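You operate a simulated robot arm through the tools that you are given. There is no shell and no other tool. Be economical: measure what you need, move in short steps, check, and stop when the job is done.

Carry out the task below with a simulated robot arm. There is one attempt and no reset: what you move stays moved.

TASK
Slide the white pad along the table top until it stands next to the brown bottle.
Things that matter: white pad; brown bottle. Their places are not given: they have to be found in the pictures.

It is judged by the outcome, as a careful person would: the job done as asked, and still so three seconds after it is handed in. It fails if anything else is knocked over, pushed out of place, dropped, spilled or broken.

THE ROBOT
A 7-joint arm with a two-finger parallel gripper, fixed in place. Base frame: the origin is at the foot of the arm, x ahead of it, y to its left, z up; the work surface is at about z = 0. Lengths are in m, angles in degrees, forces in N, time in s.
With the tool pointing down near the work surface it reaches from about 0.24 to 0.62 m from the base axis. Its first joint turns from -66.0 to 66.0 degrees. Payload 2.6 kg.
Tool frame: the origin (TCP) lies between the finger pads and is the grasp point; the fingertips stand 0.03 m ahead of it; z points along the fingers, y is the line along which they close. The gripper opens to 0.094 m. The fingers are 0.028 m wide and 0.01 m thick; the gripper's body (0.05 by 0.096 m) begins 0.055 m behind the TCP.
Orientation is that of the tool frame in the base frame, as [roll, pitch, yaw] about the fixed x, y, z axes, in that order (R = Rz(yaw) Ry(pitch) Rx(roll)). With the fingers straight down and closing along the base's y, the tool's x points along the base's -x, its y along +y and its z along -z.

THE INTERFACE
- The arm moves only by the tool arm_command. Its argument "increments" is a list of rows, each an object (a shift or turn left out is 0, a gripper value left out holds the last) with "offset": the shift along the tool's x, y, z in m, a list of three; "turn": the turn, a rotation vector about the tool's x, y, z in degrees, a list of three; "fingers": the opening in per cent of the stroke, from 0 (shut) to 100 (fully open). In form: [{"offset": [dx, dy, dz], "turn": [wx, wy, wz], "fingers": fingers}, ...]. A call has 1 to 20 rows; each row shifts and turns the commanded pose from where the row before left it, along the tool's axes as they then stand. A row lasts 0.2 s, in which the tool goes at most 0.05 m and 8.6 degrees; a call with a longer step from one row to the next is refused whole, and so is a gripper value outside its range. A pose out of reach is approached as far as the arm can. The call stops where the force on the tool passes 40 N (or 10 N more than at its start, if that is more) or the arm is blocked; 0.2 s more then pass. The fingers move at their own pace (about 0.072 m/s each) and stop on an object; they squeeze with about 34 N. The grip force told is the motor's: it shows also when the fingers shut on nothing. Time passes only in rows, and 0.2 s behind the last, so rows that do not move let the fingers close. It gives the time, the measured TCP pose, the force on the tool (base axes), the opening and the grip force at its end, in the units of the frame above (readings bear some noise).
- Cameras (640 x 400 px; columns grow to the right, rows downward): "scene" is fixed at [0.0291, 0.4278, 0.5617]; the picture's right is [-0.83, -0.56, 0.00], its down [-0.33, 0.49, -0.81] and it looks along [0.45, -0.67, -0.59] (base axes); focal length 368 px, centre (320, 200). "wrist" rides on the gripper at [-0.037, 0, -0.058] in the tool frame; the picture's right is [0.00, -1.00, 0.00], its down [0.97, 0.00, -0.24] and it looks along [0.24, 0.00, 0.97] (tool axes); focal length 218 px, centre (320, 200).
- get_image(camera): a new picture of that camera. No time passes.
- point_at(camera, pixels): for up to 12 pixels [column, row] of the newest picture of that camera ("zoom" is the newest enlarged one), the place [x, y, z] in the base frame of the surface seen there, good to about 0.002 m. No time passes.
- close_up(camera, box): a new picture of the part [left, top, right, bottom] of that camera's present view, enlarged. No time passes.
- finish_job(): hands the job in; it is judged then, once.

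Work in short steps. Measure before you move; look again where a grasp or a placing could have gone wrong, and mend it. You have 60 turns and 14 pictures in all, the two below and enlarged ones among them. Open the gripper and draw the arm clear of the work before you hand the job in, unless the task says otherwise; then end with one line.

The tools are called as name(argument=value, ...) on one line, values as JSON. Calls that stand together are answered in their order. arm_command: Moves the arm, as the interface text tells. Its arguments: {"type":"object","properties":{"increments":{"type":"array"}},"required":["increments"]} The other tools are called the same way: get_image (camera) takes a picture; point_at (camera, pixels) gives the place of the surface under pixels of a picture; close_up (camera, box) takes an enlarged picture of a part of a camera's view; finish_job () hands the job in.

At the start:

```text
time: 0.0
eef_pos: [0.3673, -0.0689, 0.1891]
ee_rot: [-180.0, 0.1, -180.0]
wrist_force: [0.2, 0.6, 0.8]
width: 0.0939
grip_force: 0.1
```

scene: 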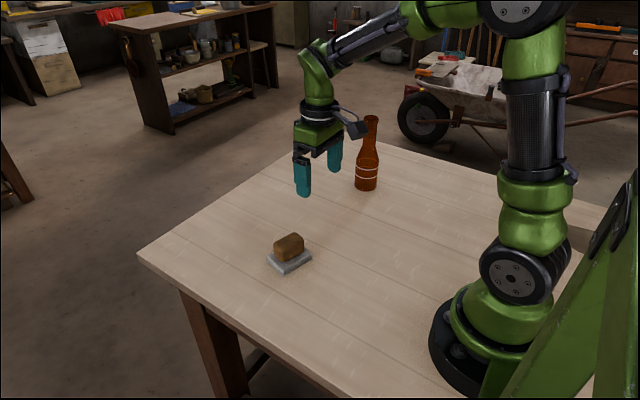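
wrist: 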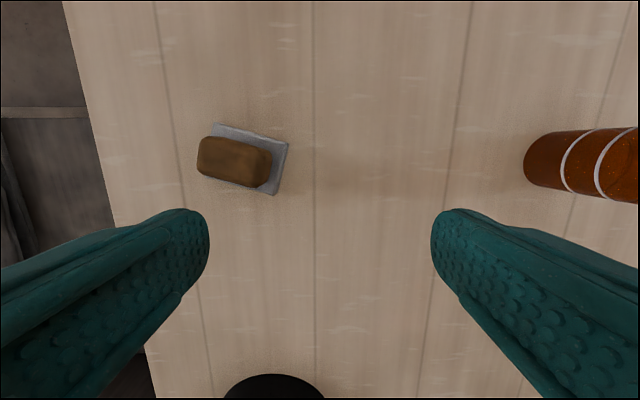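

The pad is at about scene (290,262), with a brown block on top of it. The bottle is at about (367,160). I'll enlarge both and measure them.

close_up(camera="scene", box=[250, 220, 330, 280])

point_at(camera="scene", pixels=[[367, 185], [367, 175], [357, 180], [376, 180], [371, 120], [367, 189], [440, 230]])

point_at(camera="wrist", pixels=[[216, 126], [287, 143], [275, 193], [235, 160], [200, 140], [268, 155], [264, 185], [200, 172], [280, 170], [525, 165], [350, 160], [250, 132]])

```text
6.67 times, centred on (290, 250) of scene
```

zoom: 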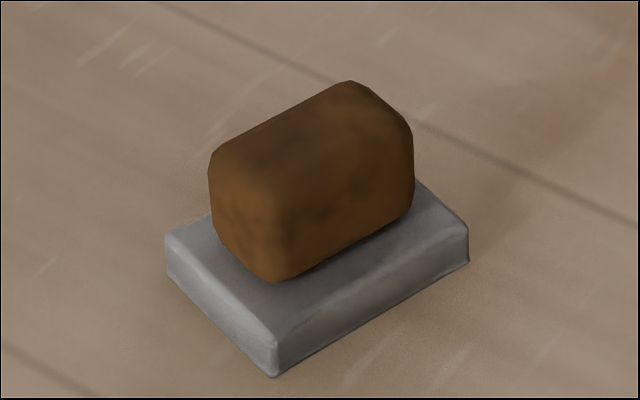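

```text
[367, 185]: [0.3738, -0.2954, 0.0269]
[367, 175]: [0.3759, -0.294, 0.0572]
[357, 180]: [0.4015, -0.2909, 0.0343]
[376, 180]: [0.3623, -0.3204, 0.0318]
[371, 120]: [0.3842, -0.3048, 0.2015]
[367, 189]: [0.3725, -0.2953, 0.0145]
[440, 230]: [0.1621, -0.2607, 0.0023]
```

```text
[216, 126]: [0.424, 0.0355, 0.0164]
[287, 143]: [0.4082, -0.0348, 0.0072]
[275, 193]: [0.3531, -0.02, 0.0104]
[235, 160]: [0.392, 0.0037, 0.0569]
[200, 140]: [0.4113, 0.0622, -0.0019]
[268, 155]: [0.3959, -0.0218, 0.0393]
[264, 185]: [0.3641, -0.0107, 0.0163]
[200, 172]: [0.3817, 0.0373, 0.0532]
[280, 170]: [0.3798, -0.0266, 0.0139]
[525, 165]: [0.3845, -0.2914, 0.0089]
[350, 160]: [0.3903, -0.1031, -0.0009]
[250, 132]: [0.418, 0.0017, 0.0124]
```

The pad looks about 0.015 m thick and the block's top is at about z=0.057. I'll measure the corners in the enlarged picture.

point_at(camera="zoom", pixels=[[170, 240], [273, 345], [466, 235], [273, 368], [464, 260], [425, 190], [350, 85], [212, 160], [270, 275], [412, 130], [268, 200], [410, 205]])

close_up(camera="wrist", box=[180, 100, 308, 212])

```text
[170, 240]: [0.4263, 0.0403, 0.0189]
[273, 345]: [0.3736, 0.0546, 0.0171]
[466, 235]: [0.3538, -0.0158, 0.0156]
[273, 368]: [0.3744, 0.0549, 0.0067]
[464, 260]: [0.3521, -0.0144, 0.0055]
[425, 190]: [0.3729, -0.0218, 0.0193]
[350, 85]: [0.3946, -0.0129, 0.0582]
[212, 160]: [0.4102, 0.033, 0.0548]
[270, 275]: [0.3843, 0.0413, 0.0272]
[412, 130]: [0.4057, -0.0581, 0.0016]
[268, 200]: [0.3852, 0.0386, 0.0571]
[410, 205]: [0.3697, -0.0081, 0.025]
```

```text
3.57 times, centred on (244, 156) of wrist
```

zoom: 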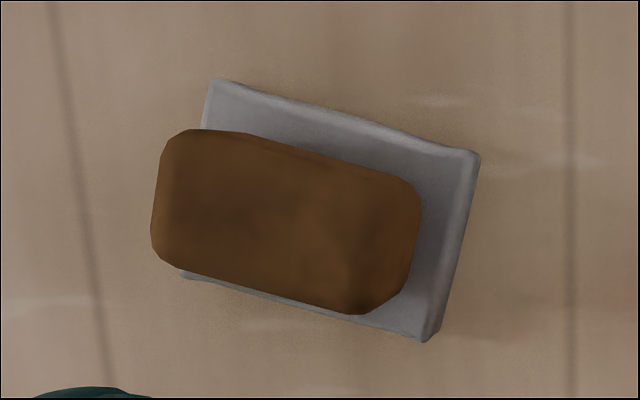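

The pad is about 0.074 × 0.055 m. Its long axis runs along roughly (-0.26,-0.965), and its centre is near (0.390,0.011). The bottle's centre is near (0.392,-0.318) with radius 0.029. Next I'll check how far the hand sticks out, for example the black part at scene (357,130), so I can choose a safe yaw.

point_at(camera="scene", pixels=[[357, 130], [368, 131], [350, 115], [362, 138], [320, 130], [298, 140], [330, 105], [318, 60], [371, 117]])

close_up(camera="scene", box=[270, 30, 430, 200])

```text
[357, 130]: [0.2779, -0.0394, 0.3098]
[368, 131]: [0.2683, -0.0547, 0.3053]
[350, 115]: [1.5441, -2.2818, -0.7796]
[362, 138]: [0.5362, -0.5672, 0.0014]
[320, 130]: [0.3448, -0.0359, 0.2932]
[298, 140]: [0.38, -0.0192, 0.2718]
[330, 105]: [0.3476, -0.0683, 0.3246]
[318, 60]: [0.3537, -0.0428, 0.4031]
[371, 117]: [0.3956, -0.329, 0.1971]
```

```text
2.35 times, centred on (350, 115) of scene
```

zoom: 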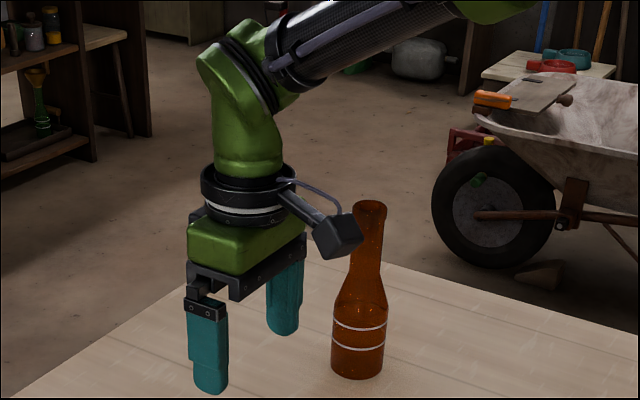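

The black bracket sticks out about 0.1 m on the tool's +x side, so that side has to face away from the bottle. I'll move above the trailing half of the pad and turn +105° about tool z, so the fingers close across the pad's short side.

arm_command(increments=[{"offset": [-0.0085, 0.0306, 0], "fingers": 100}, {"offset": [-0.0086, 0.0306, 0]}, {"offset": [-0.0086, 0.0307, 0]}, {"turn": [0, 0, 8.1]}, {"turn": [0, 0, 8.1]}, {"turn": [0, 0, 8.1]}, {"turn": [0, 0, 8.1]}, {"turn": [0, 0, 8.1]}, {"turn": [0, 0, 8.1]}, {"turn": [0, 0, 8.1]}, {"turn": [0, 0, 8.1]}, {"turn": [0, 0, 8.1]}, {"turn": [0, 0, 8.1]}, {"turn": [0, 0, 8.1]}, {"turn": [0, 0, 8.1]}, {"turn": [0, 0, 7.8]}, {}, {}])

```text
time: 3.8
eef_pos: [0.3945, 0.0239, 0.1896]
ee_rot: [179.9, 0.0, 75.0]
wrist_force: [0.2, 0.2, -0.6]
width: 0.0941
grip_force: 0.1
```

The arm reached the pose with yaw 75°. I'll check the alignment with the wrist camera before going down.

get_image(camera="wrist")

```text
8 pictures are left
```

wrist: 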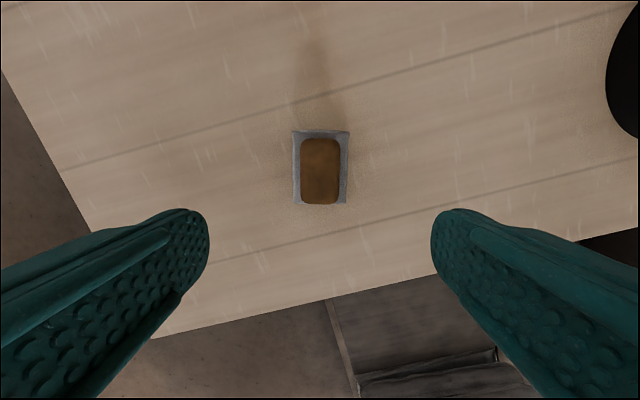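

The pad is centred between the fingers at column 321 and lines up with them. I'll go down until the fingertips are about 6 mm above the table.

arm_command(increments=[{"offset": [0, 0, 0.04]}, {"offset": [0, 0, 0.04]}, {"offset": [0, 0, 0.03]}, {"offset": [0, 0, 0.02]}, {"offset": [0, 0, 0.015]}, {"offset": [0, 0, 0.0085]}, {}])

close_up(camera="scene", box=[220, 160, 360, 290])

```text
time: 5.4
eef_pos: [0.3938, 0.0238, 0.0357]
ee_rot: [179.9, 0.0, 75.0]
wrist_force: [0.7, -0.4, -0.2]
width: 0.0942
grip_force: 0.0
```

```text
3.08 times, centred on (290, 225) of scene
```

zoom: 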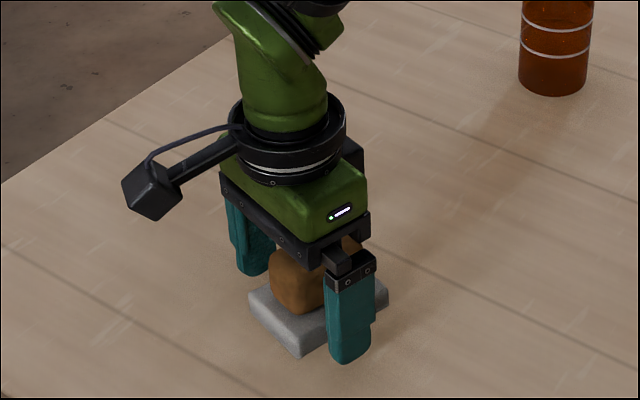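

The fingers straddle the pad and clear the block, so I'll close them slowly on the pad.

arm_command(increments=[{"fingers": 80}, {"fingers": 70}, {"fingers": 65}, {"fingers": 62}, {"fingers": 60}, {"fingers": 58}, {"fingers": 56}, {"fingers": 54}, {"fingers": 52}, {"fingers": 50}, {}])

```text
time: 7.8
eef_pos: [0.3936, 0.0234, 0.036]
ee_rot: [180.0, 0.0, 75.1]
wrist_force: [0.2, -0.1, 0.5]
width: 0.0591
grip_force: 34.1
```

The pad is held at 0.059 m with 34 N. I'll slide it gently along the table, covering about three quarters of the way.

arm_command(increments=[{"offset": [-0.003, 0.0011, 0]}, {"offset": [-0.006, 0.0022, 0]}, {"offset": [-0.009, 0.0033, 0]}, {"offset": [-0.011, 0.004, 0]}, {"offset": [-0.011, 0.004, 0]}, {"offset": [-0.011, 0.004, 0]}, {"offset": [-0.011, 0.004, 0]}, {"offset": [-0.011, 0.004, 0]}, {"offset": [-0.011, 0.004, 0]}, {"offset": [-0.011, 0.004, 0]}, {"offset": [-0.011, 0.004, 0]}, {"offset": [-0.011, 0.004, 0]}, {"offset": [-0.011, 0.004, 0]}, {"offset": [-0.011, 0.004, 0]}, {"offset": [-0.011, 0.004, 0]}, {"offset": [-0.011, 0.004, 0]}, {"offset": [-0.009, 0.0033, 0]}, {"offset": [-0.006, 0.0022, 0]}, {"offset": [-0.003, 0.0011, 0]}, {}])

close_up(camera="scene", box=[270, 100, 430, 240])

```text
time: 12.0
eef_pos: [0.4106, -0.166, 0.0359]
ee_rot: [-180.0, 0.0, 75.0]
wrist_force: [-1.6, 9.7, 19.7]
width: 0.0591
grip_force: 34.0
```

```text
2.86 times, centred on (350, 170) of scene
```

zoom: 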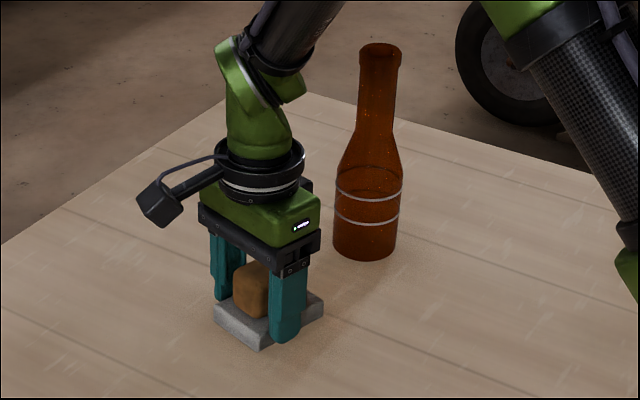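

The pad and block travelled intact. I'll measure the pad's leading corner near zoom (322,300) and the bottle's base, to work out how far is left.

point_at(camera="zoom", pixels=[[320, 300], [319, 310], [262, 343], [310, 294], [335, 245], [350, 255], [366, 258], [385, 252], [394, 243], [337, 200]])

get_image(camera="wrist")

```text
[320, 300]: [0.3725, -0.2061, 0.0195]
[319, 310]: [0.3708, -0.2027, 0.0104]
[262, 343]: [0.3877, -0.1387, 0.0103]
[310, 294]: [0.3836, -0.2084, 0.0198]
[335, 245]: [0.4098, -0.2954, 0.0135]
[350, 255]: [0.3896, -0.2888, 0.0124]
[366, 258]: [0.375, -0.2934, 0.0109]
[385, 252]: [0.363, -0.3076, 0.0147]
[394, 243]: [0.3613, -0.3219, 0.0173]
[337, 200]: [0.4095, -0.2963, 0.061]
```

```text
5 pictures are left
```

wrist: 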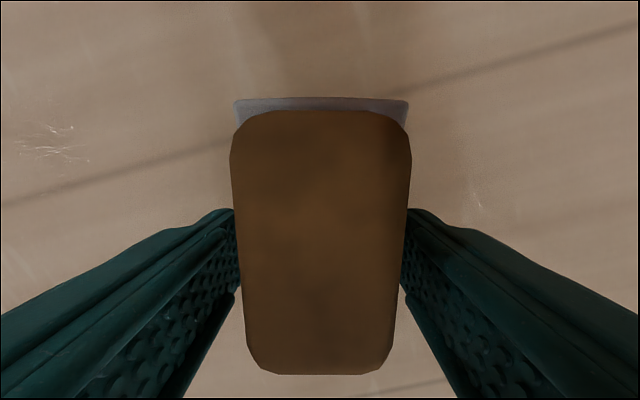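

The leading face's midpoint is near (0.3985,-0.2114), and the closest point on the bottle is near (0.3997,-0.2895). I'll slide another 0.065 m forward and 0.021 m sideways, leaving a gap of about 1 cm.

arm_command(increments=[{"offset": [-0.003, 0.001, 0]}, {"offset": [-0.006, 0.002, 0]}, {"offset": [-0.008, 0.003, 0]}, {"offset": [-0.008, 0.003, 0]}, {"offset": [-0.008, 0.003, 0]}, {"offset": [-0.008, 0.003, 0]}, {"offset": [-0.008, 0.003, 0]}, {"offset": [-0.007, 0.002, 0]}, {"offset": [-0.005, 0.001, 0]}, {"offset": [-0.003, 0, 0]}, {"offset": [-0.001, 0, 0]}, {}, {}])

close_up(camera="scene", box=[290, 100, 430, 220])

```text
time: 14.8
eef_pos: [0.4124, -0.2353, 0.0364]
ee_rot: [-179.9, -0.1, 75.0]
wrist_force: [3.0, 5.2, 9.6]
width: 0.0592
grip_force: 34.5
```

```text
3.33 times, centred on (360, 160) of scene
```

zoom: 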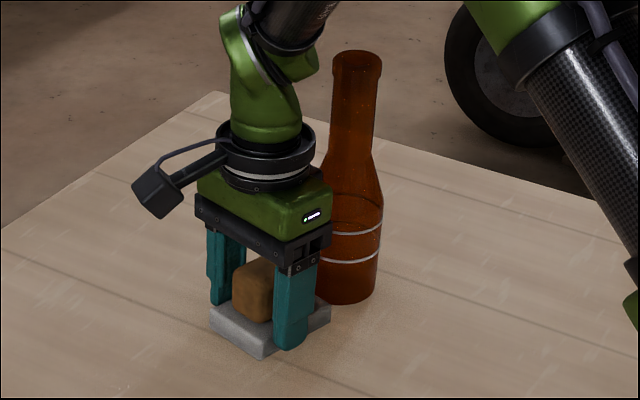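

point_at(camera="zoom", pixels=[[328, 308], [327, 316], [318, 299], [345, 300], [335, 298], [355, 302], [325, 275], [374, 290]])

```text
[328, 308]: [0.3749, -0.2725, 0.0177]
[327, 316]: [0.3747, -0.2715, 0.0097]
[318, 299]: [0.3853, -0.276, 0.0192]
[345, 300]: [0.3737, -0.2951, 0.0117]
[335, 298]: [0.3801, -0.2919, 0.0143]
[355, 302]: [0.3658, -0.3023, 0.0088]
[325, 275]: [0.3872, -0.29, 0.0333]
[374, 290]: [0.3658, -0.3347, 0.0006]
```

The gap between pad and bottle is about 1 cm, and the bottle hasn't moved. I'll release gently, rise straight up and then back away.

arm_command(increments=[{"fingers": 64}, {"fingers": 68}, {"fingers": 75}, {"fingers": 90}, {"fingers": 100}, {}, {"offset": [0, 0, -0.01]}, {"offset": [0, 0, -0.02]}, {"offset": [0, 0, -0.03]}, {"offset": [0, 0, -0.03]}, {"offset": [0, 0, -0.03]}, {"offset": [0.03, 0, -0.03]}, {"offset": [0.04, 0, -0.01]}, {"offset": [0.04, 0, 0]}, {"offset": [0.04, 0, 0]}, {"offset": [0.03, 0, 0]}, {}])

get_image(camera="scene")

```text
time: 18.4
eef_pos: [0.4593, -0.0597, 0.196]
ee_rot: [180.0, 0.0, 75.0]
wrist_force: [-0.3, 0.2, 0.6]
width: 0.094
grip_force: 0.1
```

```text
3 pictures are left
```

scene: 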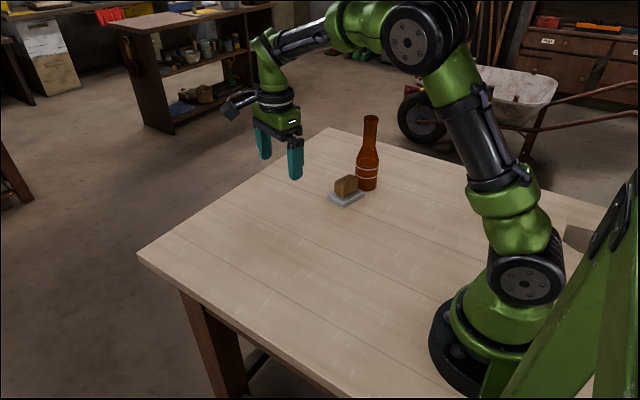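

The pad, with its block still on top, now stands at scene (346,195), right beside the upright bottle. The arm is clear, so I'm handing the job in.

finish_job()

```text
The job is handed in.
```

The white pad, with the brown block still on it, now stands about 1 cm from the brown bottle; the bottle stayed upright and in place, and the gripper is open and clear.
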